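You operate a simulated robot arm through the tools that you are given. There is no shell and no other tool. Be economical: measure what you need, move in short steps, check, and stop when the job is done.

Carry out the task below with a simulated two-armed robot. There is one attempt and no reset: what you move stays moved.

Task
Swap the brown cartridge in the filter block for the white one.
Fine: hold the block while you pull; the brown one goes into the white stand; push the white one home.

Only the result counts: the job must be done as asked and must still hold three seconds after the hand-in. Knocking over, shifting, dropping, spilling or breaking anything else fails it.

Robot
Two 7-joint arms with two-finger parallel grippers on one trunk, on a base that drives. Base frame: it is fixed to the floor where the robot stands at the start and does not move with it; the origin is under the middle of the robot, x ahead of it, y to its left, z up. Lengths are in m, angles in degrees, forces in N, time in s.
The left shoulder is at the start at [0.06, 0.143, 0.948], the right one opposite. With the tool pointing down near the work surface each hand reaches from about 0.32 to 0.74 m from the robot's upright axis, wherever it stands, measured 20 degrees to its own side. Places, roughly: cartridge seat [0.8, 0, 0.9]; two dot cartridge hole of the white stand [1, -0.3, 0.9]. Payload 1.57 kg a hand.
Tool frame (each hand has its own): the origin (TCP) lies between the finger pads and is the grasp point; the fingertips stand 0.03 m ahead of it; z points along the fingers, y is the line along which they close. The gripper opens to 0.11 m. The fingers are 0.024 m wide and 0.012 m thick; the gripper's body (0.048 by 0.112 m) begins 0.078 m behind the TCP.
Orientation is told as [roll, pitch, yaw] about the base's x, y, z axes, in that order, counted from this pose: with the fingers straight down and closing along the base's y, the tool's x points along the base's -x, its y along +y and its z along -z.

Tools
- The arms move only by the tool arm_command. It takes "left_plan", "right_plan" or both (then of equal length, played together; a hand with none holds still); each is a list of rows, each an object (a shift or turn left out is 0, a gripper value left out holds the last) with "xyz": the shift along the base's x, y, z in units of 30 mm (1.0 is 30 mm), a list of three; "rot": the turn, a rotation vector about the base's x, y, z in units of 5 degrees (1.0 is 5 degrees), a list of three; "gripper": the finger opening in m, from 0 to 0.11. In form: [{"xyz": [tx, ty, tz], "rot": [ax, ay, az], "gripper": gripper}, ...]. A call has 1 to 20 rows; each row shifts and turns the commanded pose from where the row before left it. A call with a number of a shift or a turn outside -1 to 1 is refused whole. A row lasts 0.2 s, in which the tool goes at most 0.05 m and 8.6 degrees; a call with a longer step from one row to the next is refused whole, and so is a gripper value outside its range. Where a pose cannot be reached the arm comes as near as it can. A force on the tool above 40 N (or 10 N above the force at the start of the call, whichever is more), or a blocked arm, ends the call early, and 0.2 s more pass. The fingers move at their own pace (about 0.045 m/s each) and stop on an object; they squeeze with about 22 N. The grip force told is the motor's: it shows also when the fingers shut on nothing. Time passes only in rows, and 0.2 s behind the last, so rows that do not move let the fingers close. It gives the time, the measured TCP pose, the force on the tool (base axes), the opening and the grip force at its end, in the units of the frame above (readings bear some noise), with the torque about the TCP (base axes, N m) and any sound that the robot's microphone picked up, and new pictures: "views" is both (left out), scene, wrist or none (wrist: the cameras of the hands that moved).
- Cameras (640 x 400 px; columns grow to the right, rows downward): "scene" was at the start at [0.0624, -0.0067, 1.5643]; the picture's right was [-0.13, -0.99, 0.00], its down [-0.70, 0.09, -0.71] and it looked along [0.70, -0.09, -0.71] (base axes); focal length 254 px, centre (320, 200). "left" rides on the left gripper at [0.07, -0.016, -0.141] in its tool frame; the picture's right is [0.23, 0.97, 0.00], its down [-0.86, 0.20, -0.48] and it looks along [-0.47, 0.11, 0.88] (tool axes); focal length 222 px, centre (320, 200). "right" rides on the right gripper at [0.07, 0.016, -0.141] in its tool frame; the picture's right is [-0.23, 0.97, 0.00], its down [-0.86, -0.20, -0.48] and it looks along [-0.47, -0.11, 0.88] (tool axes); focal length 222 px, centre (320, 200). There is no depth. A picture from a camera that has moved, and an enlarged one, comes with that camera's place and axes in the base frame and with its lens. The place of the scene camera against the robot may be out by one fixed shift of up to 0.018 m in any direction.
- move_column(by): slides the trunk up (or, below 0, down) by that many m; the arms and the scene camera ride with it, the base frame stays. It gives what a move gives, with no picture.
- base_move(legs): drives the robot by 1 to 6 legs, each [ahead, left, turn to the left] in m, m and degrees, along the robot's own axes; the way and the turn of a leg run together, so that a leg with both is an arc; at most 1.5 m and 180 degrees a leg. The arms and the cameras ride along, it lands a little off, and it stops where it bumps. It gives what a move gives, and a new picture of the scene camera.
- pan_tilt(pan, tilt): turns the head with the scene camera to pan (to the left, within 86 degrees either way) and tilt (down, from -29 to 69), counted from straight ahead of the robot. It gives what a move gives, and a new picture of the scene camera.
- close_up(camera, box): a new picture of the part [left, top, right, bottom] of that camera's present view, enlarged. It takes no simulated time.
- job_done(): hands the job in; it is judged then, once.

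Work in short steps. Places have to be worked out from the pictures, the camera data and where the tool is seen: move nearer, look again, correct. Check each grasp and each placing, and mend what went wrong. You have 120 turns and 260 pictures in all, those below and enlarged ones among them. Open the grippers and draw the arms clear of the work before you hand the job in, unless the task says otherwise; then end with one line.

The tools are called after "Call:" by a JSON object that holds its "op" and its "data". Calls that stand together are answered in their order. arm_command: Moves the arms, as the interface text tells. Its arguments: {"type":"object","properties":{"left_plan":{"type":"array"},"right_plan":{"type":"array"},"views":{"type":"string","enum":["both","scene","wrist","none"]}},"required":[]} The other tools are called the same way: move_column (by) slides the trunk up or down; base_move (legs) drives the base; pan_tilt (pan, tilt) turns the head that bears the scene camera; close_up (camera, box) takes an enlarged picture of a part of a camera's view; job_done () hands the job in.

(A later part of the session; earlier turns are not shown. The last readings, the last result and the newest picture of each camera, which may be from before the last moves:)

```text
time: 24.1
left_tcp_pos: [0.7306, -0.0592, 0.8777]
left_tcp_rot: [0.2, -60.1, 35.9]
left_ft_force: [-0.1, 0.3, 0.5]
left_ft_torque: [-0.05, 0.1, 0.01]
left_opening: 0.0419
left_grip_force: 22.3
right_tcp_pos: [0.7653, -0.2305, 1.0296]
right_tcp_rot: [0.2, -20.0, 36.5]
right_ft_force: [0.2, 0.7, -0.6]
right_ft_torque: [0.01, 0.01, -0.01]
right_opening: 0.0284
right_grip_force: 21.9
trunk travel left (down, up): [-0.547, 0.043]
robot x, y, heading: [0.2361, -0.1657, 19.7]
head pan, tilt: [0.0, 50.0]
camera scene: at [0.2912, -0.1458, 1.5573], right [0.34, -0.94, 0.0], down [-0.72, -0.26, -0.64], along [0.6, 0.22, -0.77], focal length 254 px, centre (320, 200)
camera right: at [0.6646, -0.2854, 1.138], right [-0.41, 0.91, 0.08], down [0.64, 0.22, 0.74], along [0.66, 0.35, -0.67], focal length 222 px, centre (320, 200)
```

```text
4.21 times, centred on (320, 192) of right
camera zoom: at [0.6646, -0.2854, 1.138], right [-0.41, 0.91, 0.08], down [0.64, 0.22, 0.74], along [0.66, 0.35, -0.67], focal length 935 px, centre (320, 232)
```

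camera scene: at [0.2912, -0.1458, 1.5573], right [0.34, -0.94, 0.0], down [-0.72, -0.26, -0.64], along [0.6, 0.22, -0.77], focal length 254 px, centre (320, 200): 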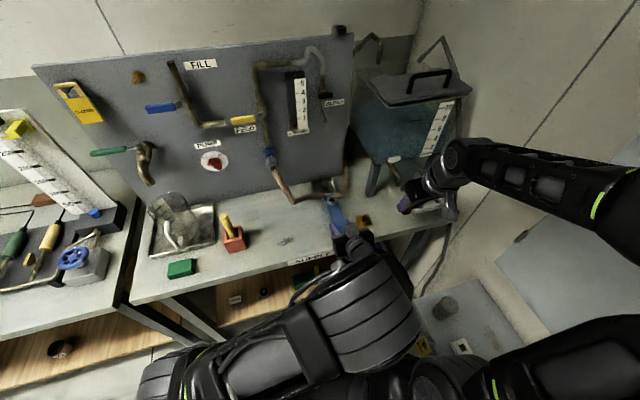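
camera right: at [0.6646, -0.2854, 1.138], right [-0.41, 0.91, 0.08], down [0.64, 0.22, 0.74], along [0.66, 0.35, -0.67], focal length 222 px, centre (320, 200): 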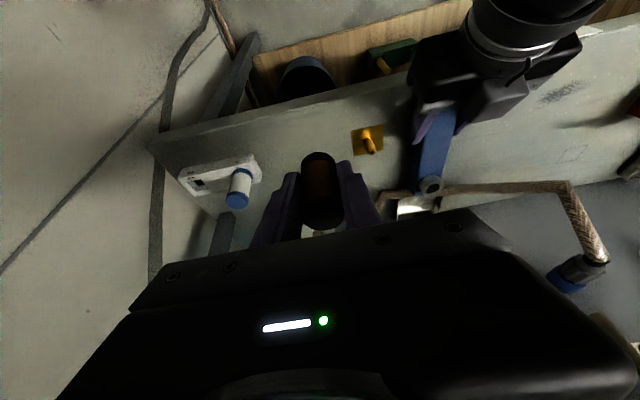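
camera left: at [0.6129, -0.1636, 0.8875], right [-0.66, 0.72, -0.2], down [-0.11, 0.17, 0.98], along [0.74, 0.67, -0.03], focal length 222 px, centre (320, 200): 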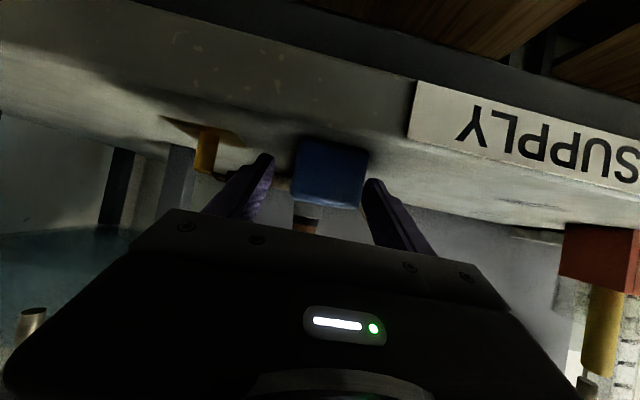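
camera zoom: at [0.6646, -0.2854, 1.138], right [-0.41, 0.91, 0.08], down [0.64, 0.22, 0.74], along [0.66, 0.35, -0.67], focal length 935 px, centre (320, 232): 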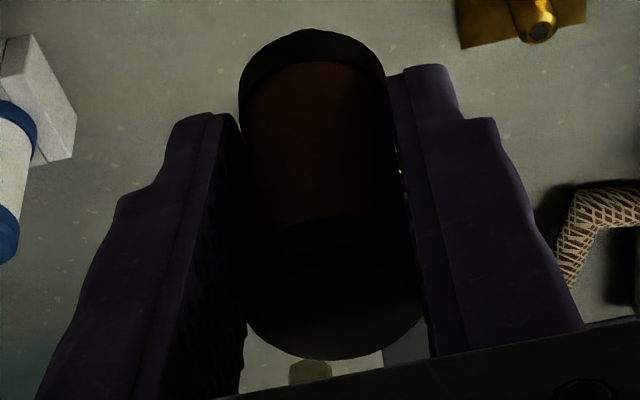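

Cartridge is vertical, offset ≈0, its ring ≈34 mm below the TCP. I move near the hole, holding off toward the robot, and look again.

Call:
{"op": "arm_command", "data": {"right_plan": [{"xyz": [0.7, -0.9, 0]}, {"xyz": [0.7, -0.9, 0]}, {"xyz": [0.7, -0.8, 0]}, {"xyz": [0.9, -0.5, -0.3]}, {"xyz": [0.9, -0.5, -0.3]}, {"xyz": [0.9, -0.4, -0.4]}, {}], "views": "both"}}

Call:
{"op": "close_up", "data": {"camera": "right", "box": [220, 70, 420, 240]}}

Call:
{"op": "close_up", "data": {"camera": "scene", "box": [395, 165, 475, 220]}}

```text
time: 25.7
left_tcp_pos: [0.7312, -0.0591, 0.8783]
left_tcp_rot: [0.2, -60.2, 35.8]
left_ft_force: [0.6, 0.0, -0.3]
left_ft_torque: [0.0, 0.06, 0.02]
left_opening: 0.0419
left_grip_force: 22.4
right_tcp_pos: [0.9083, -0.3504, 1.0003]
right_tcp_rot: [0.2, -20.0, 36.5]
right_ft_force: [0.1, 0.0, -0.5]
right_ft_torque: [-0.01, 0.01, -0.02]
right_opening: 0.0289
right_grip_force: 21.6
trunk travel left (down, up): [-0.547, 0.043]
robot x, y, heading: [0.2365, -0.1649, 20.0]
head pan, tilt: [0.0, 50.0]
camera scene: at [0.2909, -0.1459, 1.5573], right [0.34, -0.94, 0.0], down [-0.72, -0.26, -0.64], along [0.6, 0.22, -0.77], focal length 254 px, centre (320, 200)
camera right: at [0.8084, -0.4054, 1.1084], right [-0.41, 0.91, 0.08], down [0.63, 0.22, 0.74], along [0.66, 0.35, -0.67], focal length 222 px, centre (320, 200)
```

scene: 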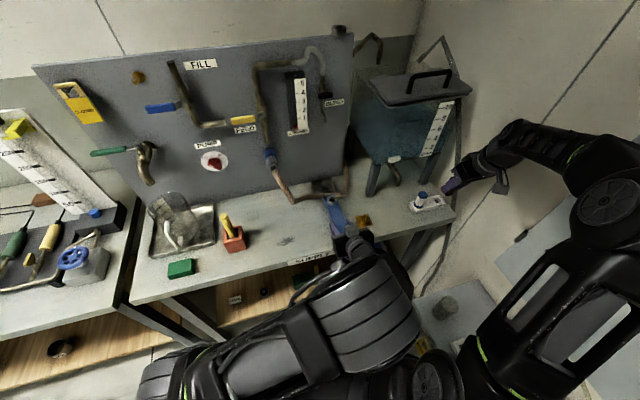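
right: 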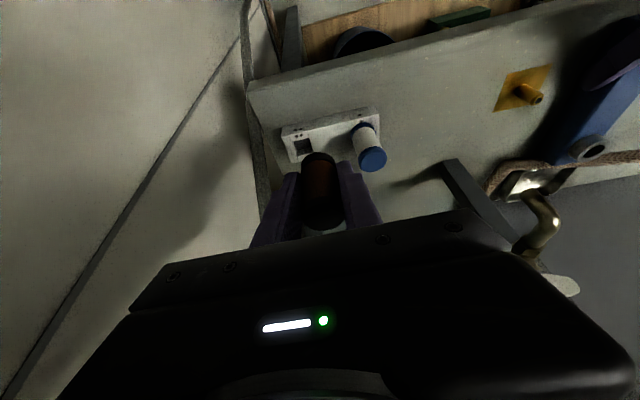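

```text
2.35 times, centred on (320, 155) of right
camera zoom: at [0.8084, -0.4054, 1.1084], right [-0.41, 0.91, 0.08], down [0.63, 0.22, 0.74], along [0.66, 0.35, -0.67], focal length 523 px, centre (320, 306)
```

zoom: 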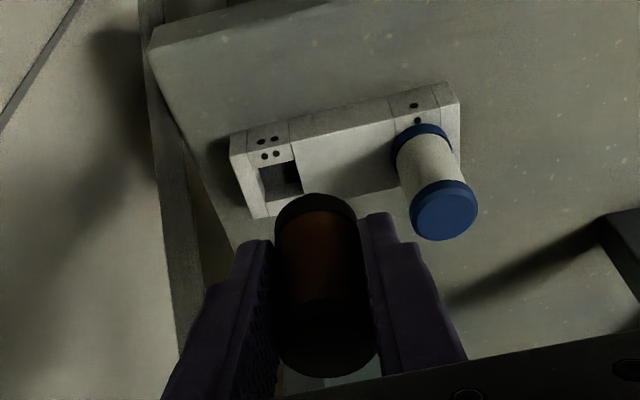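

```text
7.27 times, centred on (435, 192) of scene
camera zoom: at [0.2909, -0.1459, 1.5573], right [0.34, -0.94, 0.0], down [-0.72, -0.26, -0.64], along [0.6, 0.22, -0.77], focal length 1844 px, centre (-516, 254)
```

zoom: 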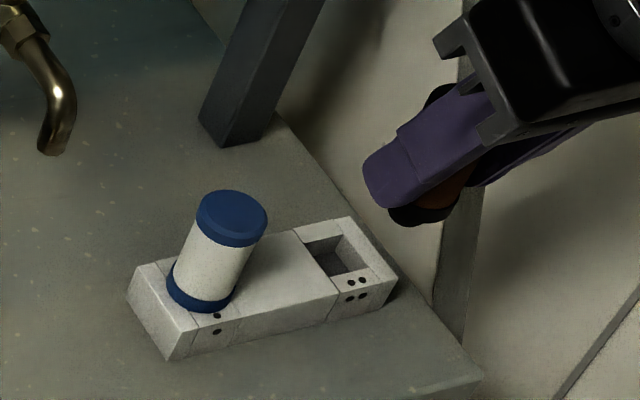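

Call:
{"op": "close_up", "data": {"camera": "right", "box": [275, 105, 355, 170]}}

Call:
{"op": "close_up", "data": {"camera": "scene", "box": [410, 180, 460, 215]}}

```text
6.15 times, centred on (315, 138) of right
camera zoom: at [0.8084, -0.4054, 1.1084], right [-0.41, 0.91, 0.08], down [0.63, 0.22, 0.74], along [0.66, 0.35, -0.67], focal length 1367 px, centre (351, 585)
```

zoom: 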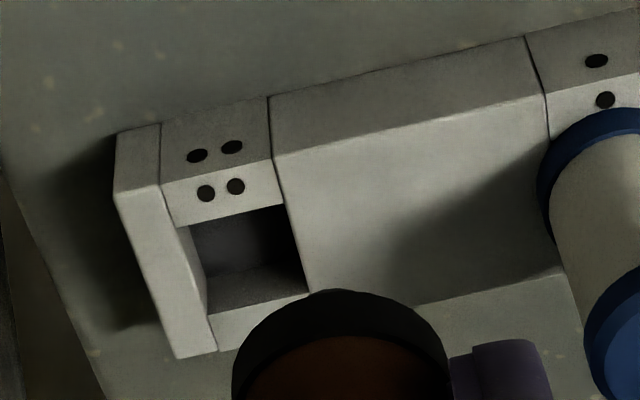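

```text
11.43 times, centred on (435, 198) of scene
camera zoom: at [0.2909, -0.1459, 1.5573], right [0.34, -0.94, 0.0], down [-0.72, -0.26, -0.64], along [0.6, 0.22, -0.77], focal length 2898 px, centre (-994, 229)
```

zoom: 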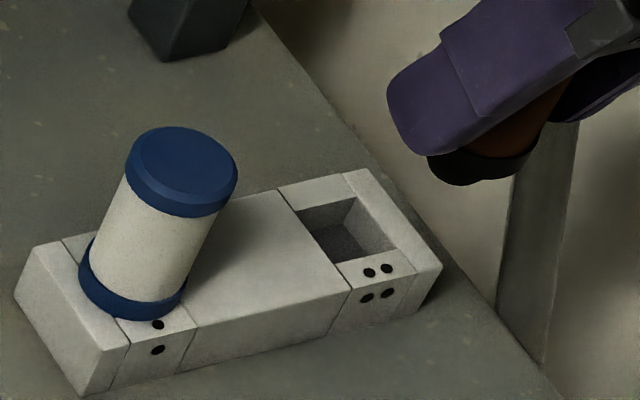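

Hole centre by this nearer view ≈(0.9535, −0.344). I move over it with the ring ~35 mm above the stand and check.

Call:
{"op": "arm_command", "data": {"right_plan": [{"xyz": [0.5, 0.07, -0.2]}, {"xyz": [0.5, 0.07, -0.5]}, {"xyz": [0.5, 0.07, -0.5]}, {"xyz": [0, 0, -0.4]}, {}], "views": "wrist"}}

Call:
{"op": "close_up", "data": {"camera": "scene", "box": [410, 175, 460, 210]}}

Call:
{"op": "close_up", "data": {"camera": "right", "box": [270, 105, 370, 225]}}

```text
time: 26.9
left_tcp_pos: [0.7313, -0.058, 0.8792]
left_tcp_rot: [0.3, -60.2, 35.9]
left_ft_force: [0.2, 0.8, -0.8]
left_ft_torque: [-0.03, 0.09, 0.0]
left_opening: 0.0419
left_grip_force: 21.6
right_tcp_pos: [0.9546, -0.3449, 0.9515]
right_tcp_rot: [0.2, -20.0, 36.5]
right_ft_force: [0.1, 0.6, -0.3]
right_ft_torque: [-0.01, -0.01, 0.02]
right_opening: 0.0287
right_grip_force: 21.9
trunk travel left (down, up): [-0.547, 0.043]
robot x, y, heading: [0.2352, -0.1649, 20.1]
head pan, tilt: [0.0, 50.0]
camera right: at [0.8543, -0.3991, 1.0594], right [-0.41, 0.91, 0.08], down [0.63, 0.22, 0.74], along [0.66, 0.35, -0.67], focal length 222 px, centre (320, 200)
```

right: 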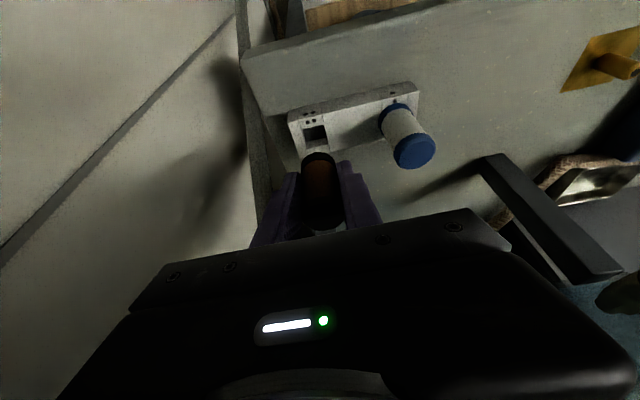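

```text
11.43 times, centred on (435, 192) of scene
camera zoom: at [0.2913, -0.146, 1.5573], right [0.34, -0.94, 0.0], down [-0.72, -0.26, -0.64], along [0.6, 0.22, -0.77], focal length 2898 px, centre (-994, 286)
```

zoom: 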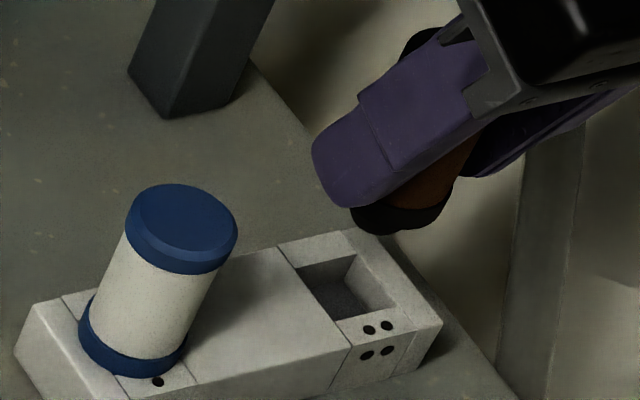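

```text
3.33 times, centred on (320, 165) of right
camera zoom: at [0.8543, -0.3991, 1.0594], right [-0.41, 0.91, 0.08], down [0.63, 0.22, 0.74], along [0.66, 0.35, -0.67], focal length 740 px, centre (320, 317)
```

zoom: 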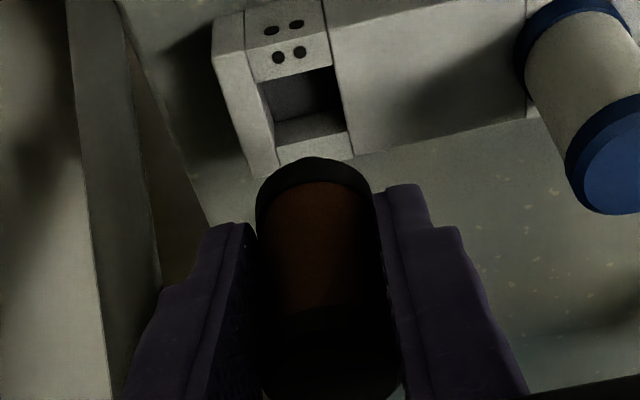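

Ring is at (0.9547, −0.344, 0.916) and hole at (0.9538, −0.3445): aligned within 1 mm. I nudge and descend slowly.

Call:
{"op": "arm_command", "data": {"right_plan": [{"xyz": [-0.03, 0.0, 0]}, {"xyz": [0, 0, -0.2]}, {"xyz": [0, 0, -0.2]}, {"xyz": [0, 0, -0.15]}, {"xyz": [0, 0, -0.15]}, {}], "views": "wrist"}}

Call:
{"op": "close_up", "data": {"camera": "scene", "box": [410, 175, 460, 210]}}

```text
time: 28.3
left_tcp_pos: [0.7309, -0.0591, 0.8778]
left_tcp_rot: [0.3, -60.2, 35.8]
left_ft_force: [0.2, 0.5, -0.5]
left_ft_torque: [-0.06, 0.07, -0.01]
left_opening: 0.0417
left_grip_force: 22.0
right_tcp_pos: [0.9541, -0.3445, 0.931]
right_tcp_rot: [0.2, -20.0, 36.5]
right_ft_force: [0.3, -0.3, 0.0]
right_ft_torque: [0.01, 0.02, 0.0]
right_opening: 0.0284
right_grip_force: 22.3
trunk travel left (down, up): [-0.547, 0.043]
robot x, y, heading: [0.2364, -0.1669, 19.8]
head pan, tilt: [0.0, 50.0]
camera right: at [0.8533, -0.3993, 1.0385], right [-0.41, 0.91, 0.08], down [0.63, 0.22, 0.74], along [0.66, 0.35, -0.67], focal length 222 px, centre (320, 200)
```

right: 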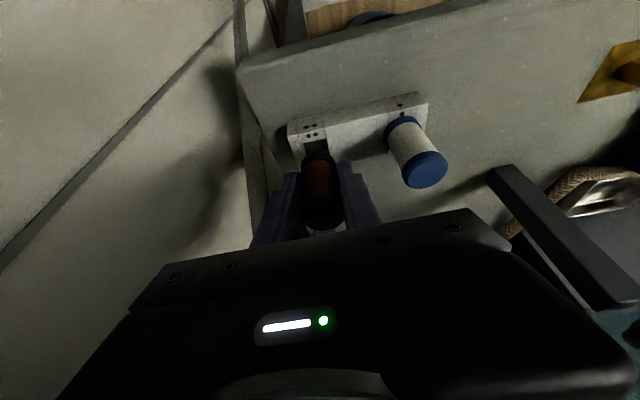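

```text
11.43 times, centred on (435, 192) of scene
camera zoom: at [0.2913, -0.146, 1.5573], right [0.34, -0.94, 0.0], down [-0.72, -0.26, -0.64], along [0.6, 0.22, -0.77], focal length 2898 px, centre (-994, 286)
```

zoom: 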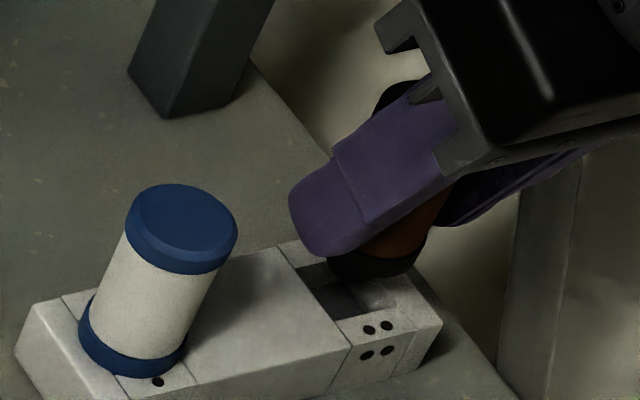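

Call:
{"op": "close_up", "data": {"camera": "right", "box": [280, 110, 360, 200]}}

Call:
{"op": "close_up", "data": {"camera": "scene", "box": [425, 185, 455, 205]}}

```text
4.44 times, centred on (320, 155) of right
camera zoom: at [0.8533, -0.3993, 1.0385], right [-0.41, 0.91, 0.08], down [0.63, 0.22, 0.74], along [0.66, 0.35, -0.67], focal length 987 px, centre (320, 400)
```

zoom: 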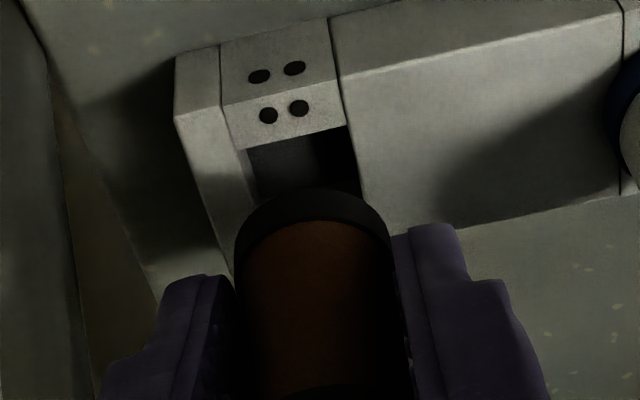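

```text
16.00 times, centred on (440, 195) of scene
camera zoom: at [0.2913, -0.146, 1.5573], right [0.34, -0.94, 0.0], down [-0.72, -0.26, -0.64], along [0.6, 0.22, -0.77], focal length 4056 px, centre (-1600, 280)
```

zoom: 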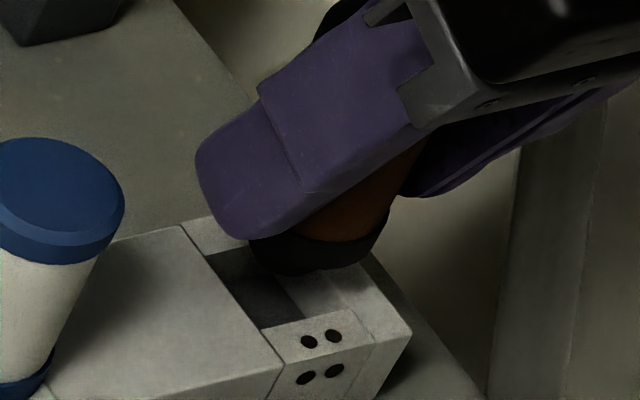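

Wrist view says aligned within 1 mm; the scene view hints the ring is ~2 mm to the right. I nudge 1 mm and go on down in small steps.

Call:
{"op": "arm_command", "data": {"right_plan": [{"xyz": [-0.03, 0.025, 0]}, {"xyz": [0, 0, -0.1]}, {"xyz": [0, 0, -0.1]}, {"xyz": [0, 0, -0.1]}, {}], "views": "none"}}

Call:
{"op": "close_up", "data": {"camera": "scene", "box": [425, 185, 455, 205]}}

Call:
{"op": "close_up", "data": {"camera": "right", "box": [280, 110, 360, 200]}}

```text
time: 29.5
left_tcp_pos: [0.7315, -0.059, 0.8776]
left_tcp_rot: [0.2, -60.2, 35.8]
left_ft_force: [0.1, -0.4, 0.2]
left_ft_torque: [-0.01, 0.06, -0.02]
left_opening: 0.0419
left_grip_force: 22.0
right_tcp_pos: [0.952, -0.344, 0.921]
right_tcp_rot: [0.2, -20.0, 36.6]
right_ft_force: [-0.6, 0.6, -0.8]
right_ft_torque: [0.0, -0.01, 0.04]
right_opening: 0.0284
right_grip_force: 21.9
trunk travel left (down, up): [-0.547, 0.043]
robot x, y, heading: [0.2357, -0.165, 19.9]
head pan, tilt: [0.0, 50.0]
```

```text
16.00 times, centred on (440, 195) of scene
camera zoom: at [0.2912, -0.146, 1.5573], right [0.34, -0.94, 0.0], down [-0.72, -0.26, -0.64], along [0.6, 0.22, -0.77], focal length 4056 px, centre (-1600, 280)
```

zoom: 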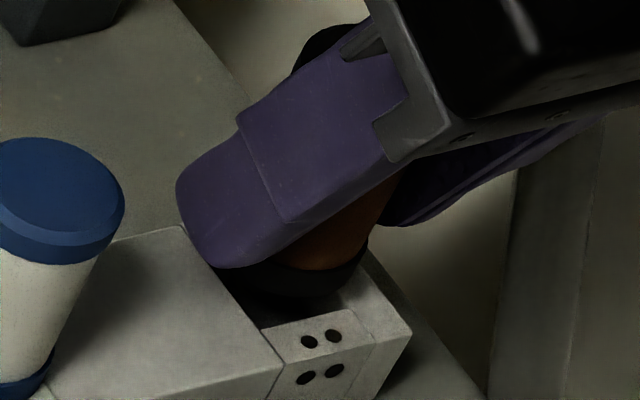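

```text
4.44 times, centred on (320, 155) of right
camera zoom: at [0.8525, -0.3982, 1.0295], right [-0.41, 0.91, 0.08], down [0.63, 0.22, 0.74], along [0.66, 0.35, -0.67], focal length 987 px, centre (320, 400)
```

zoom: 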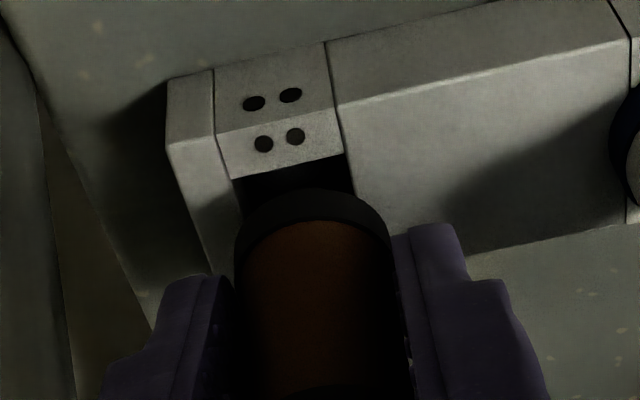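

No contact yet; hole re-measured at (0.9536, −0.3446). I continue down carefully, watching the force.

Call:
{"op": "arm_command", "data": {"right_plan": [{"xyz": [-0.02, -0.015, 0]}, {"xyz": [0, 0, -0.07]}, {"xyz": [0, 0, -0.07]}, {}], "views": "none"}}

Call:
{"op": "close_up", "data": {"camera": "scene", "box": [425, 185, 455, 205]}}

```text
time: 30.5
left_tcp_pos: [0.7307, -0.0585, 0.8792]
left_tcp_rot: [0.2, -60.2, 35.8]
left_ft_force: [0.1, -0.1, 0.7]
left_ft_torque: [-0.02, 0.09, 0.01]
left_opening: 0.0418
left_grip_force: 22.0
right_tcp_pos: [0.9524, -0.3433, 0.9169]
right_tcp_rot: [0.2, -20.1, 36.5]
right_ft_force: [-0.4, -0.2, 0.3]
right_ft_torque: [-0.04, -0.01, -0.03]
right_opening: 0.0288
right_grip_force: 22.5
trunk travel left (down, up): [-0.547, 0.043]
robot x, y, heading: [0.2367, -0.1672, 19.8]
head pan, tilt: [0.0, 50.0]
```

```text
16.00 times, centred on (440, 195) of scene
camera zoom: at [0.2913, -0.146, 1.5573], right [0.34, -0.94, 0.0], down [-0.72, -0.26, -0.64], along [0.6, 0.22, -0.77], focal length 4056 px, centre (-1600, 280)
```

zoom: 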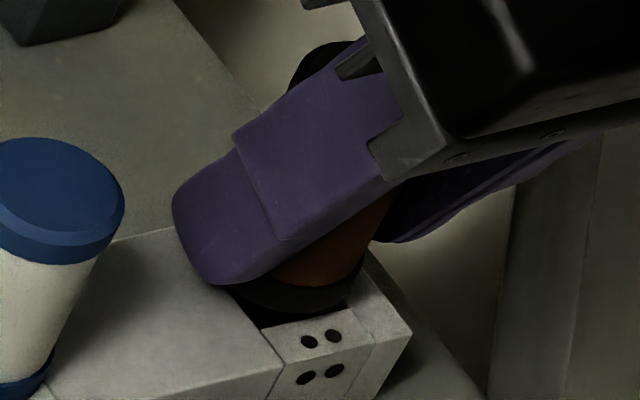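

Still free, ring just above the stand. A few more millimetres.

Call:
{"op": "arm_command", "data": {"right_plan": [{"xyz": [0, 0, -0.07]}, {"xyz": [0, 0, -0.06]}, {}], "views": "none"}}

Call:
{"op": "close_up", "data": {"camera": "scene", "box": [425, 185, 455, 205]}}

Call:
{"op": "close_up", "data": {"camera": "right", "box": [280, 110, 360, 200]}}

```text
time: 31.3
left_tcp_pos: [0.7312, -0.0589, 0.8783]
left_tcp_rot: [0.3, -60.3, 35.9]
left_ft_force: [-0.6, -0.5, 0.0]
left_ft_torque: [-0.05, 0.06, 0.01]
left_opening: 0.0415
left_grip_force: 22.5
right_tcp_pos: [0.953, -0.3432, 0.9133]
right_tcp_rot: [0.3, -20.1, 36.4]
right_ft_force: [0.0, -0.3, -0.3]
right_ft_torque: [-0.01, 0.0, 0.0]
right_opening: 0.0287
right_grip_force: 21.7
trunk travel left (down, up): [-0.547, 0.043]
robot x, y, heading: [0.2344, -0.169, 20.1]
head pan, tilt: [0.0, 50.0]
```

```text
16.00 times, centred on (440, 195) of scene
camera zoom: at [0.2913, -0.146, 1.5573], right [0.34, -0.94, 0.0], down [-0.72, -0.26, -0.64], along [0.6, 0.22, -0.77], focal length 4056 px, centre (-1600, 280)
```

zoom: 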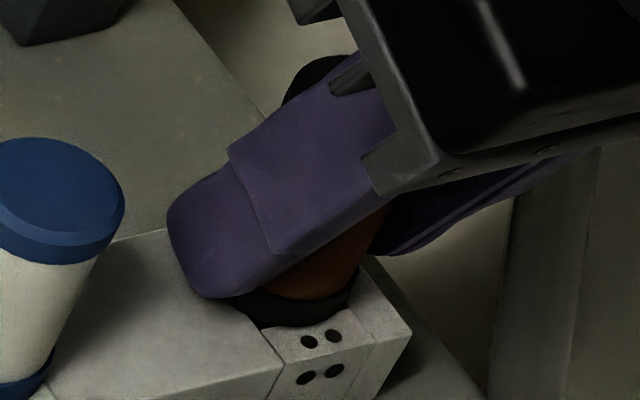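

```text
4.44 times, centred on (320, 155) of right
camera zoom: at [0.8514, -0.3992, 1.0214], right [-0.41, 0.91, 0.08], down [0.63, 0.22, 0.74], along [0.66, 0.35, -0.67], focal length 987 px, centre (320, 400)
```

zoom: 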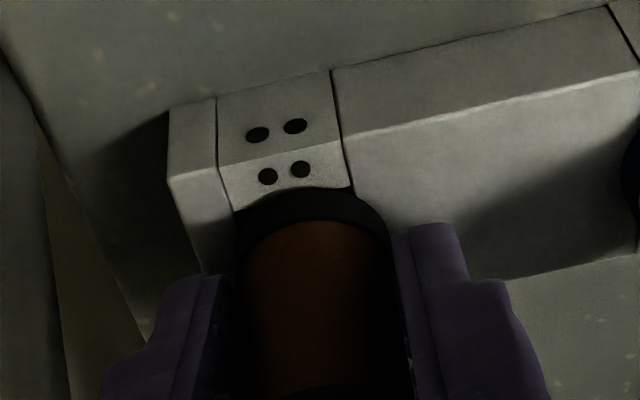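

Ring now overlaps the hole edge; it looks ~2 mm toward −t in the wrist view. I shift 1.2 mm and descend further.

Call:
{"op": "arm_command", "data": {"right_plan": [{"xyz": [0.025, -0.035, 0]}, {"xyz": [0, 0, -0.05]}, {"xyz": [0, 0, -0.05]}, {}], "views": "none"}}

Call:
{"op": "close_up", "data": {"camera": "scene", "box": [425, 185, 455, 205]}}

Call:
{"op": "close_up", "data": {"camera": "right", "box": [280, 110, 360, 200]}}

```text
time: 32.3
left_tcp_pos: [0.7317, -0.0586, 0.8789]
left_tcp_rot: [0.2, -60.2, 35.8]
left_ft_force: [-0.2, 0.5, 0.2]
left_ft_torque: [-0.07, 0.05, -0.03]
left_opening: 0.0418
left_grip_force: 22.8
right_tcp_pos: [0.9521, -0.345, 0.9106]
right_tcp_rot: [0.2, -20.0, 36.5]
right_ft_force: [0.1, -0.3, 2.1]
right_ft_torque: [0.0, -0.06, 0.01]
right_opening: 0.0285
right_grip_force: 21.9
trunk travel left (down, up): [-0.547, 0.043]
robot x, y, heading: [0.2372, -0.169, 19.8]
head pan, tilt: [0.0, 50.0]
```

```text
16.00 times, centred on (440, 195) of scene
camera zoom: at [0.2909, -0.146, 1.5574], right [0.34, -0.94, 0.0], down [-0.72, -0.26, -0.64], along [0.6, 0.22, -0.77], focal length 4056 px, centre (-1600, 280)
```

zoom: 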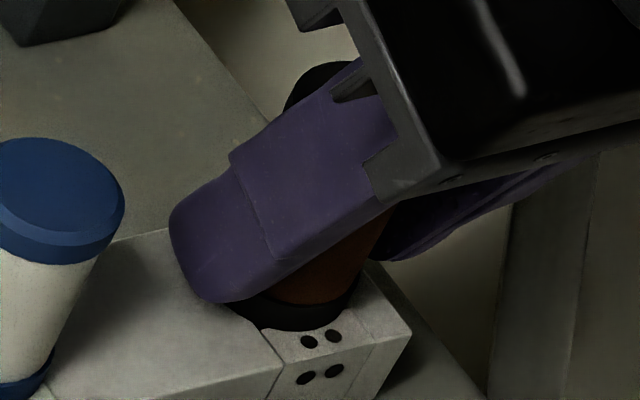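

```text
4.44 times, centred on (320, 155) of right
camera zoom: at [0.852, -0.4002, 1.0192], right [-0.41, 0.91, 0.08], down [0.63, 0.22, 0.74], along [0.66, 0.35, -0.67], focal length 987 px, centre (320, 400)
```

zoom: 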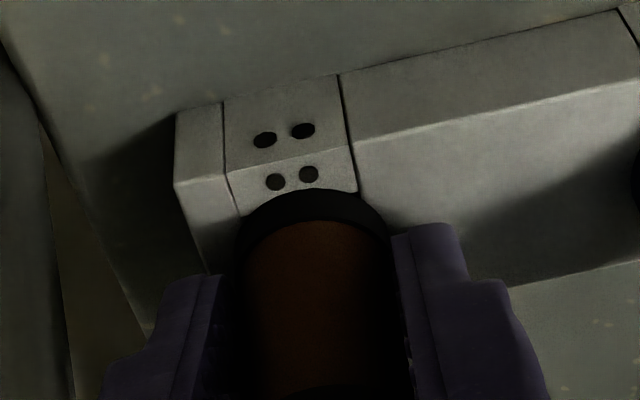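

First contact (2 N). Ring lies next to the dots as with the white one. I push a bit to see if it is bottomed.

Call:
{"op": "arm_command", "data": {"right_plan": [{"xyz": [0, 0, -0.05]}, {"xyz": [0, 0, -0.03]}, {}], "views": "none"}}

Call:
{"op": "close_up", "data": {"camera": "scene", "box": [425, 185, 455, 205]}}

```text
time: 33.1
left_tcp_pos: [0.7294, -0.0583, 0.8797]
left_tcp_rot: [0.1, -60.3, 35.9]
left_ft_force: [1.3, 0.6, -0.3]
left_ft_torque: [-0.08, 0.06, 0.01]
left_opening: 0.0419
left_grip_force: 21.9
right_tcp_pos: [0.9527, -0.3456, 0.9112]
right_tcp_rot: [0.1, -20.2, 36.4]
right_ft_force: [-1.0, -1.1, 16.9]
right_ft_torque: [-0.07, -0.04, 0.0]
right_opening: 0.0289
right_grip_force: 22.1
trunk travel left (down, up): [-0.547, 0.043]
robot x, y, heading: [0.2325, -0.1674, 20.3]
head pan, tilt: [0.0, 50.0]
```

```text
16.00 times, centred on (440, 195) of scene
camera zoom: at [0.289, -0.1458, 1.5576], right [0.34, -0.94, 0.0], down [-0.72, -0.26, -0.64], along [0.61, 0.22, -0.77], focal length 4056 px, centre (-1600, 280)
```

zoom: 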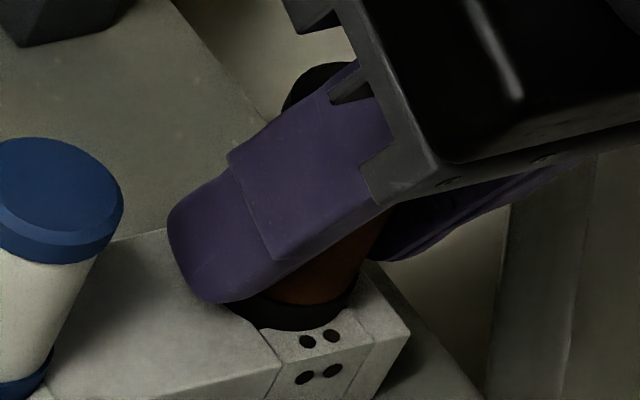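

17 N and no give—this may be the fingertips on the stand top. I back off 1 mm, open slightly, raise the hand, and see how the cartridge stands.

Call:
{"op": "arm_command", "data": {"right_plan": [{"xyz": [0, 0, 0.06]}, {"gripper": 0.036}, {}, {}, {}], "views": "none"}}

Call:
{"op": "close_up", "data": {"camera": "right", "box": [270, 110, 370, 240]}}

Call:
{"op": "close_up", "data": {"camera": "scene", "box": [425, 185, 455, 205]}}

```text
time: 34.3
left_tcp_pos: [0.7315, -0.0582, 0.8784]
left_tcp_rot: [0.3, -60.2, 35.8]
left_ft_force: [0.0, 0.2, 0.6]
left_ft_torque: [-0.03, 0.06, -0.01]
left_opening: 0.0419
left_grip_force: 21.9
right_tcp_pos: [0.9523, -0.3456, 0.9104]
right_tcp_rot: [0.3, -19.9, 36.5]
right_ft_force: [-0.2, -0.2, -0.2]
right_ft_torque: [0.01, 0.02, 0.04]
right_opening: 0.0363
right_grip_force: 0.0
trunk travel left (down, up): [-0.547, 0.043]
robot x, y, heading: [0.2357, -0.1668, 19.7]
head pan, tilt: [0.0, 50.0]
```

```text
3.08 times, centred on (320, 175) of right
camera zoom: at [0.8523, -0.4, 1.0182], right [-0.41, 0.91, 0.08], down [0.63, 0.22, 0.74], along [0.66, 0.35, -0.67], focal length 684 px, centre (320, 277)
```

zoom: 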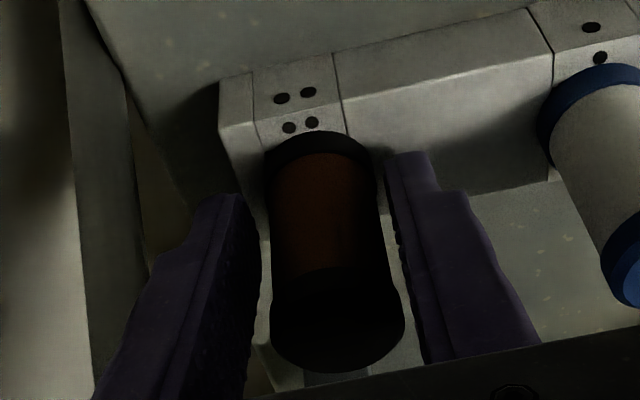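

```text
16.00 times, centred on (440, 195) of scene
camera zoom: at [0.2913, -0.146, 1.5573], right [0.34, -0.94, 0.0], down [-0.72, -0.26, -0.64], along [0.6, 0.22, -0.77], focal length 4056 px, centre (-1600, 280)
```

zoom: 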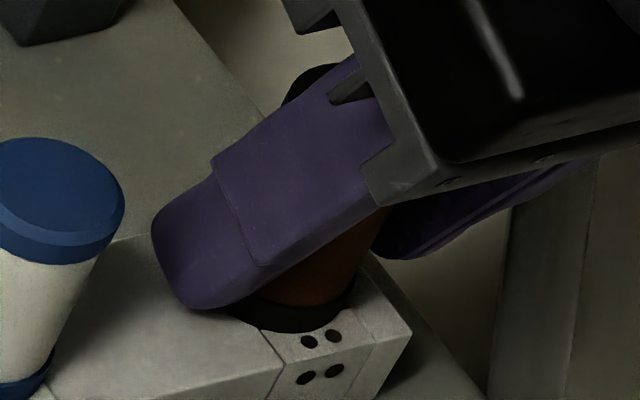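

It stands free and looks like the white one. I open wider and raise the hand to inspect.

Call:
{"op": "arm_command", "data": {"right_plan": [{"gripper": 0.055}, {}, {"xyz": [0, 0, 0.4]}, {"xyz": [0, 0, 0.8]}, {"xyz": [0, 0, 1]}, {"xyz": [-0.7, -0.5, 0.6]}, {"xyz": [-0.7, -0.5, 0]}, {}], "views": "wrist"}}

Call:
{"op": "close_up", "data": {"camera": "right", "box": [260, 80, 400, 200]}}

Call:
{"op": "close_up", "data": {"camera": "scene", "box": [410, 175, 460, 210]}}

```text
time: 36.1
left_tcp_pos: [0.7302, -0.0587, 0.8785]
left_tcp_rot: [0.3, -60.2, 35.7]
left_ft_force: [0.3, 0.3, -0.3]
left_ft_torque: [-0.07, 0.1, 0.03]
left_opening: 0.0417
left_grip_force: 22.4
right_tcp_pos: [0.9106, -0.3757, 0.9939]
right_tcp_rot: [0.3, -20.0, 36.6]
right_ft_force: [0.5, 0.0, 0.3]
right_ft_torque: [0.02, -0.02, -0.02]
right_opening: 0.0551
right_grip_force: 0.1
trunk travel left (down, up): [-0.547, 0.043]
robot x, y, heading: [0.232, -0.1679, 19.8]
head pan, tilt: [0.0, 50.0]
camera right: at [0.8099, -0.4299, 1.1022], right [-0.41, 0.91, 0.08], down [0.64, 0.22, 0.74], along [0.66, 0.35, -0.67], focal length 222 px, centre (320, 200)
```

right: 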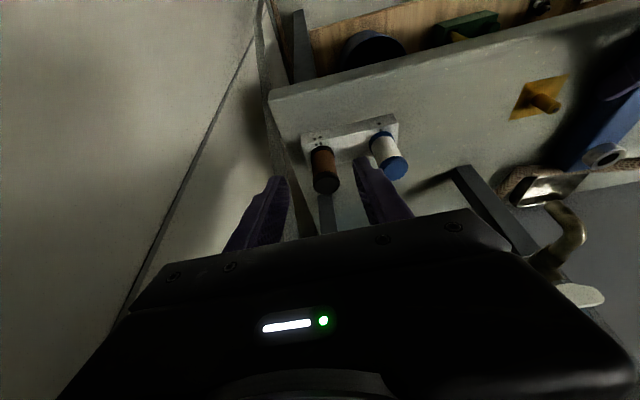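

```text
3.33 times, centred on (330, 140) of right
camera zoom: at [0.8099, -0.4299, 1.1022], right [-0.41, 0.91, 0.08], down [0.64, 0.22, 0.74], along [0.66, 0.35, -0.67], focal length 740 px, centre (287, 400)
```

zoom: 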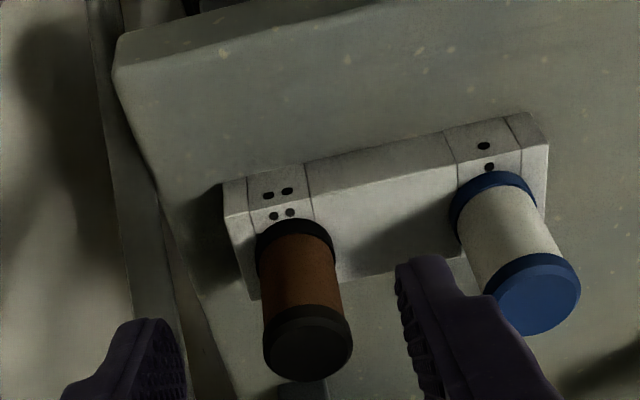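

```text
11.43 times, centred on (435, 192) of scene
camera zoom: at [0.2914, -0.1459, 1.5573], right [0.34, -0.94, 0.0], down [-0.72, -0.26, -0.64], along [0.6, 0.22, -0.77], focal length 2898 px, centre (-994, 286)
```

zoom: 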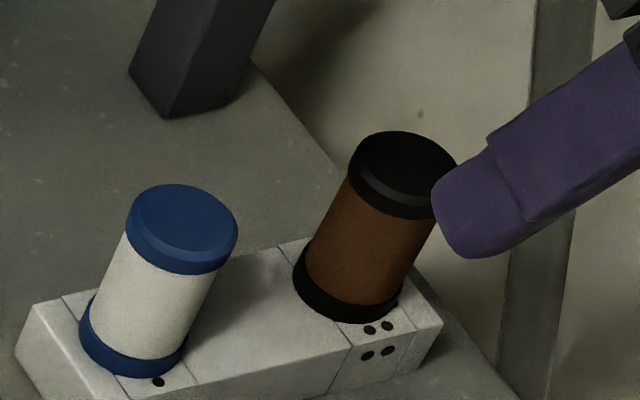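

Brown is seated just like the white one, and the stand has not moved. White axis works out to ≈(0.9093, −0.2855). I move above it and check.

Call:
{"op": "arm_command", "data": {"right_plan": [{"xyz": [-0.5, 0.5, 0.1]}, {"xyz": [-0.3, 0.9, 0.1]}, {"xyz": [0, 0.8, 0]}, {"xyz": [0.4, 0.8, 0]}, {"gripper": 0.05}], "views": "wrist"}}

Call:
{"op": "close_up", "data": {"camera": "right", "box": [250, 80, 390, 200]}}

Call:
{"op": "close_up", "data": {"camera": "scene", "box": [390, 160, 460, 210]}}

```text
time: 37.3
left_tcp_pos: [0.7315, -0.0589, 0.8787]
left_tcp_rot: [0.3, -60.2, 35.8]
left_ft_force: [0.7, 0.4, -0.2]
left_ft_torque: [-0.03, 0.06, 0.0]
left_opening: 0.0417
left_grip_force: 21.9
right_tcp_pos: [0.8984, -0.2852, 0.9994]
right_tcp_rot: [0.2, -20.0, 36.5]
right_ft_force: [0.2, 0.1, 0.7]
right_ft_torque: [-0.01, -0.01, -0.05]
right_opening: 0.05
right_grip_force: 0.1
trunk travel left (down, up): [-0.547, 0.043]
robot x, y, heading: [0.2336, -0.1643, 20.3]
head pan, tilt: [0.0, 50.0]
camera right: at [0.7981, -0.3399, 1.1077], right [-0.41, 0.91, 0.08], down [0.63, 0.22, 0.74], along [0.66, 0.35, -0.67], focal length 222 px, centre (320, 200)
```

right: 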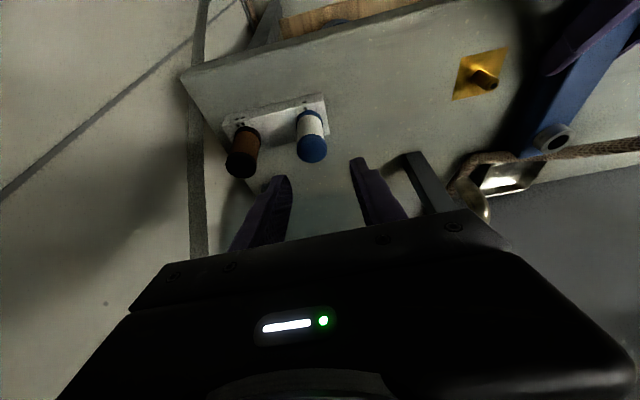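

```text
3.33 times, centred on (320, 140) of right
camera zoom: at [0.7981, -0.3399, 1.1077], right [-0.41, 0.91, 0.08], down [0.63, 0.22, 0.74], along [0.66, 0.35, -0.67], focal length 740 px, centre (320, 400)
```

zoom: 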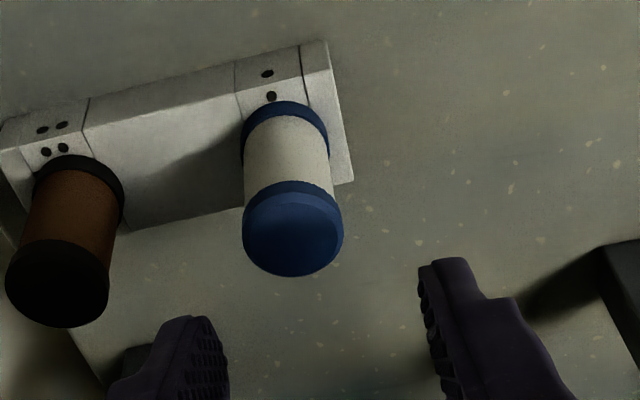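

```text
8.00 times, centred on (425, 185) of scene
camera zoom: at [0.291, -0.1463, 1.5573], right [0.34, -0.94, 0.0], down [-0.72, -0.26, -0.64], along [0.6, 0.22, -0.77], focal length 2028 px, centre (-520, 320)
```

zoom: 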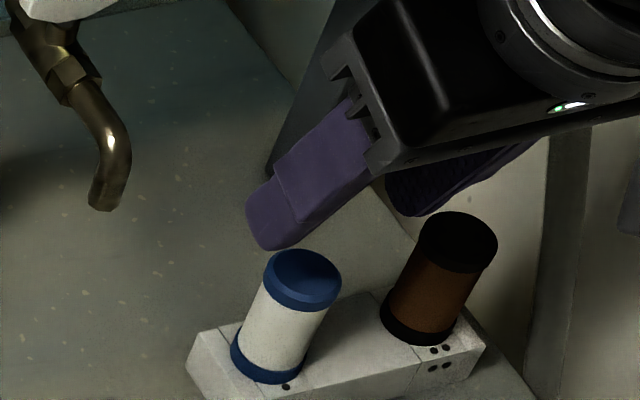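

White axis ≈(0.9095, −0.285). I move over and lower the TCP to z≈0.918 with fingers around it.

Call:
{"op": "arm_command", "data": {"right_plan": [{"xyz": [0.37, 0.007, 0]}, {}, {"xyz": [0, 0, -0.7]}, {"xyz": [0, 0, -0.7]}, {"xyz": [0, 0, -0.7]}, {"xyz": [0, 0, -0.6]}, {}], "views": "wrist"}}

Call:
{"op": "close_up", "data": {"camera": "right", "box": [250, 100, 390, 240]}}

Call:
{"op": "close_up", "data": {"camera": "scene", "box": [390, 165, 460, 215]}}

```text
time: 38.9
left_tcp_pos: [0.731, -0.0578, 0.8794]
left_tcp_rot: [0.3, -60.3, 35.7]
left_ft_force: [-0.8, -0.8, 0.0]
left_ft_torque: [-0.06, 0.08, 0.03]
left_opening: 0.0419
left_grip_force: 21.8
right_tcp_pos: [0.9097, -0.2857, 0.9191]
right_tcp_rot: [0.2, -20.1, 36.4]
right_ft_force: [1.5, -0.4, -0.4]
right_ft_torque: [-0.04, 0.03, 0.0]
right_opening: 0.05
right_grip_force: 0.1
trunk travel left (down, up): [-0.547, 0.043]
robot x, y, heading: [0.2311, -0.1685, 20.0]
head pan, tilt: [0.0, 50.0]
camera right: at [0.8095, -0.3399, 1.0275], right [-0.41, 0.91, 0.08], down [0.63, 0.22, 0.74], along [0.66, 0.35, -0.67], focal length 222 px, centre (320, 200)
```

right: 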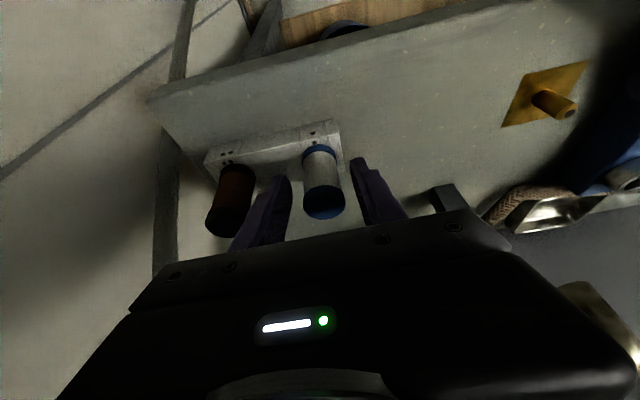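

```text
2.86 times, centred on (320, 170) of right
camera zoom: at [0.8095, -0.3399, 1.0275], right [-0.41, 0.91, 0.08], down [0.63, 0.22, 0.74], along [0.66, 0.35, -0.67], focal length 635 px, centre (320, 286)
```

zoom: 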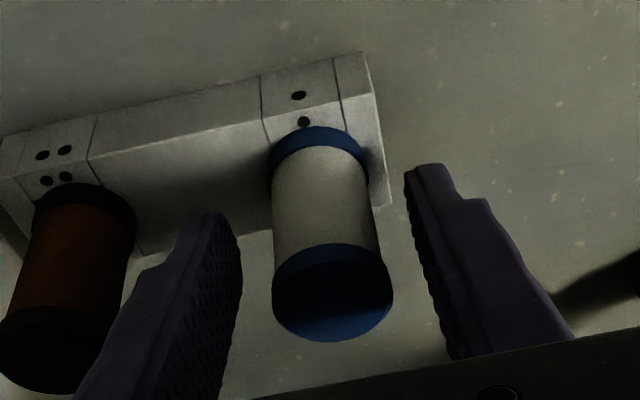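

```text
8.00 times, centred on (425, 190) of scene
camera zoom: at [0.2911, -0.146, 1.5573], right [0.34, -0.94, 0.0], down [-0.72, -0.26, -0.64], along [0.6, 0.22, -0.77], focal length 2028 px, centre (-520, 280)
```

zoom: 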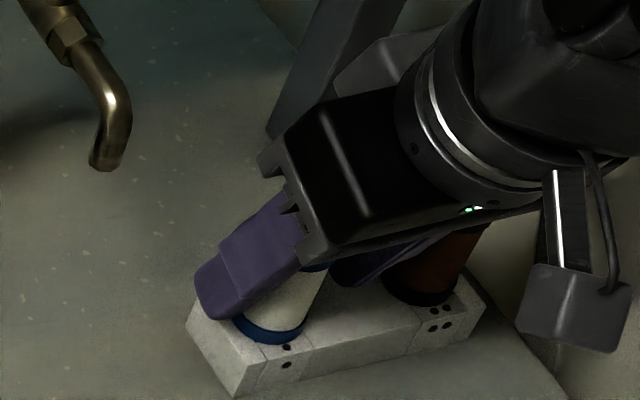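

Centred. I close on the white cartridge.

Call:
{"op": "arm_command", "data": {"right_plan": [{"gripper": 0.035}, {}, {"gripper": 0.027}, {"gripper": 0.015}, {}, {}], "views": "none"}}

Call:
{"op": "close_up", "data": {"camera": "scene", "box": [390, 165, 460, 215]}}

```text
time: 40.3
left_tcp_pos: [0.7306, -0.0593, 0.8789]
left_tcp_rot: [0.2, -60.2, 35.9]
left_ft_force: [0.1, 0.4, 0.1]
left_ft_torque: [-0.05, 0.05, 0.0]
left_opening: 0.0418
left_grip_force: 21.8
right_tcp_pos: [0.9097, -0.285, 0.9187]
right_tcp_rot: [0.2, -20.1, 36.5]
right_ft_force: [-0.3, 0.3, 0.0]
right_ft_torque: [0.01, 0.0, 0.01]
right_opening: 0.0287
right_grip_force: 21.9
trunk travel left (down, up): [-0.547, 0.043]
robot x, y, heading: [0.2379, -0.1668, 20.0]
head pan, tilt: [0.0, 50.0]
```

```text
8.00 times, centred on (425, 190) of scene
camera zoom: at [0.2912, -0.146, 1.5573], right [0.34, -0.94, 0.0], down [-0.72, -0.26, -0.64], along [0.6, 0.22, -0.77], focal length 2028 px, centre (-520, 280)
```

zoom: 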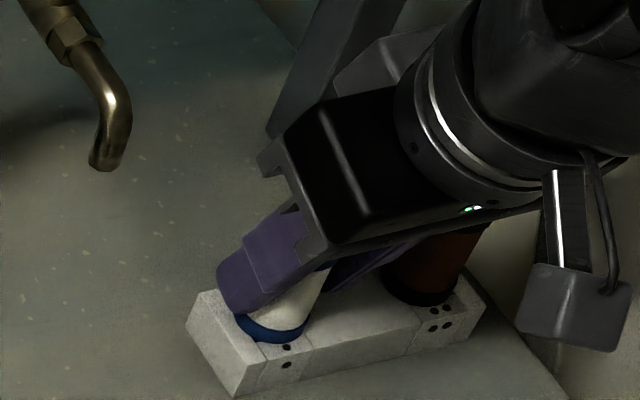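

Firm grip, stand unmoved. I lift slowly and check that the stand stays down.

Call:
{"op": "arm_command", "data": {"right_plan": [{"xyz": [0, 0, 0.1]}, {"xyz": [0, 0, 0.2]}, {"xyz": [0, 0, 0.3]}, {"xyz": [0, 0, 0.4]}, {}], "views": "none"}}

Call:
{"op": "close_up", "data": {"camera": "scene", "box": [390, 165, 460, 215]}}

```text
time: 41.5
left_tcp_pos: [0.7308, -0.0584, 0.879]
left_tcp_rot: [0.3, -60.2, 35.8]
left_ft_force: [0.0, 0.3, 0.2]
left_ft_torque: [-0.09, 0.05, -0.04]
left_opening: 0.0416
left_grip_force: 21.9
right_tcp_pos: [0.9082, -0.2836, 0.9491]
right_tcp_rot: [0.2, -20.1, 36.5]
right_ft_force: [0.7, 0.3, -0.5]
right_ft_torque: [0.03, -0.03, 0.02]
right_opening: 0.0286
right_grip_force: 22.3
trunk travel left (down, up): [-0.547, 0.043]
robot x, y, heading: [0.2361, -0.164, 20.0]
head pan, tilt: [0.0, 50.0]
```

```text
8.00 times, centred on (425, 190) of scene
camera zoom: at [0.2914, -0.146, 1.5573], right [0.34, -0.94, 0.0], down [-0.72, -0.26, -0.64], along [0.6, 0.22, -0.77], focal length 2028 px, centre (-520, 280)
```

zoom: 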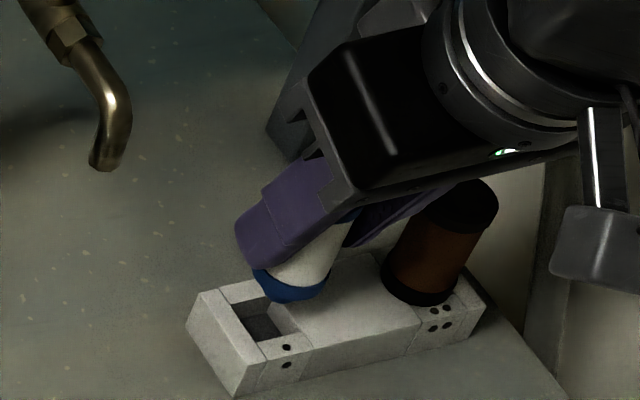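

White is out and the stand stayed. I carry it back along the same safe way to above the block.

Call:
{"op": "arm_command", "data": {"right_plan": [{"xyz": [0, 0, 0.8]}, {"xyz": [-0.4, -0.3, 0.8]}, {"xyz": [-0.8, -0.5, 0.8]}, {"xyz": [-0.8, -0.2, 0.3]}, {"xyz": [-0.9, 0.5, 0]}, {"xyz": [-0.95, 0.9, 0]}, {"xyz": [-0.9, 0.9, 0]}, {"xyz": [-0.1, 1, 0]}, {"xyz": [-0.1, 1, 0]}, {"xyz": [-0.1, 1, 0]}, {"xyz": [0, 1, 0]}, {"xyz": [0.3, 1, 0]}, {"xyz": [0.7, 1, 0]}, {"xyz": [0.6, 0.9, 0]}, {}], "views": "wrist"}}

Call:
{"op": "close_up", "data": {"camera": "right", "box": [260, 80, 380, 230]}}

Call:
{"op": "close_up", "data": {"camera": "scene", "box": [300, 150, 400, 230]}}

```text
time: 44.7
left_tcp_pos: [0.7316, -0.0589, 0.8772]
left_tcp_rot: [0.3, -60.2, 35.9]
left_ft_force: [-0.2, 0.8, 1.0]
left_ft_torque: [-0.06, 0.08, 0.0]
left_opening: 0.0417
left_grip_force: 21.9
right_tcp_pos: [0.8071, -0.0387, 1.0297]
right_tcp_rot: [0.1, -20.0, 36.4]
right_ft_force: [-0.1, -0.1, 0.0]
right_ft_torque: [0.03, -0.01, 0.0]
right_opening: 0.0282
right_grip_force: 22.2
trunk travel left (down, up): [-0.547, 0.043]
robot x, y, heading: [0.2383, -0.1626, 19.9]
head pan, tilt: [0.0, 50.0]
camera right: at [0.7055, -0.0934, 1.1382], right [-0.41, 0.91, 0.08], down [0.63, 0.22, 0.74], along [0.66, 0.35, -0.67], focal length 222 px, centre (320, 200)
```

right: 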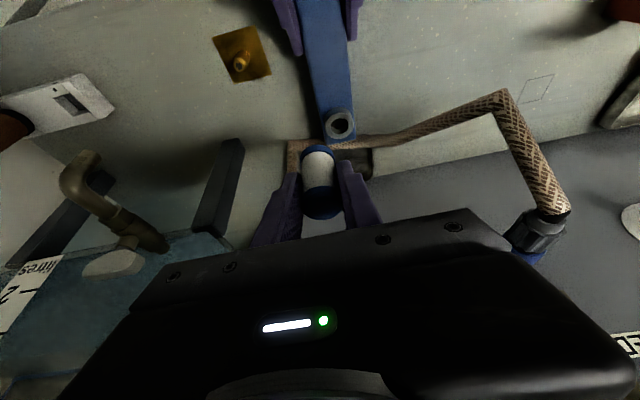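

```text
2.67 times, centred on (320, 155) of right
camera zoom: at [0.7055, -0.0934, 1.1382], right [-0.41, 0.91, 0.08], down [0.63, 0.22, 0.74], along [0.66, 0.35, -0.67], focal length 592 px, centre (320, 320)
```

zoom: 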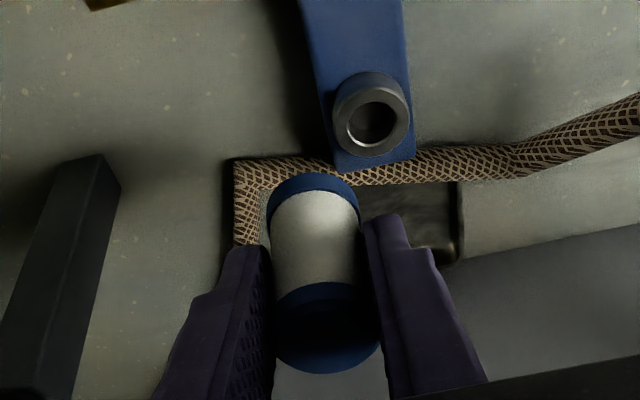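

```text
5.00 times, centred on (350, 190) of scene
camera zoom: at [0.291, -0.1463, 1.5573], right [0.34, -0.94, 0.0], down [-0.72, -0.26, -0.64], along [0.6, 0.22, -0.77], focal length 1268 px, centre (170, 250)
```

zoom: 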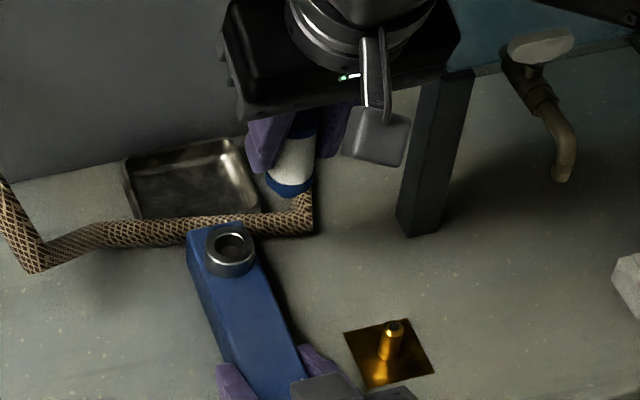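

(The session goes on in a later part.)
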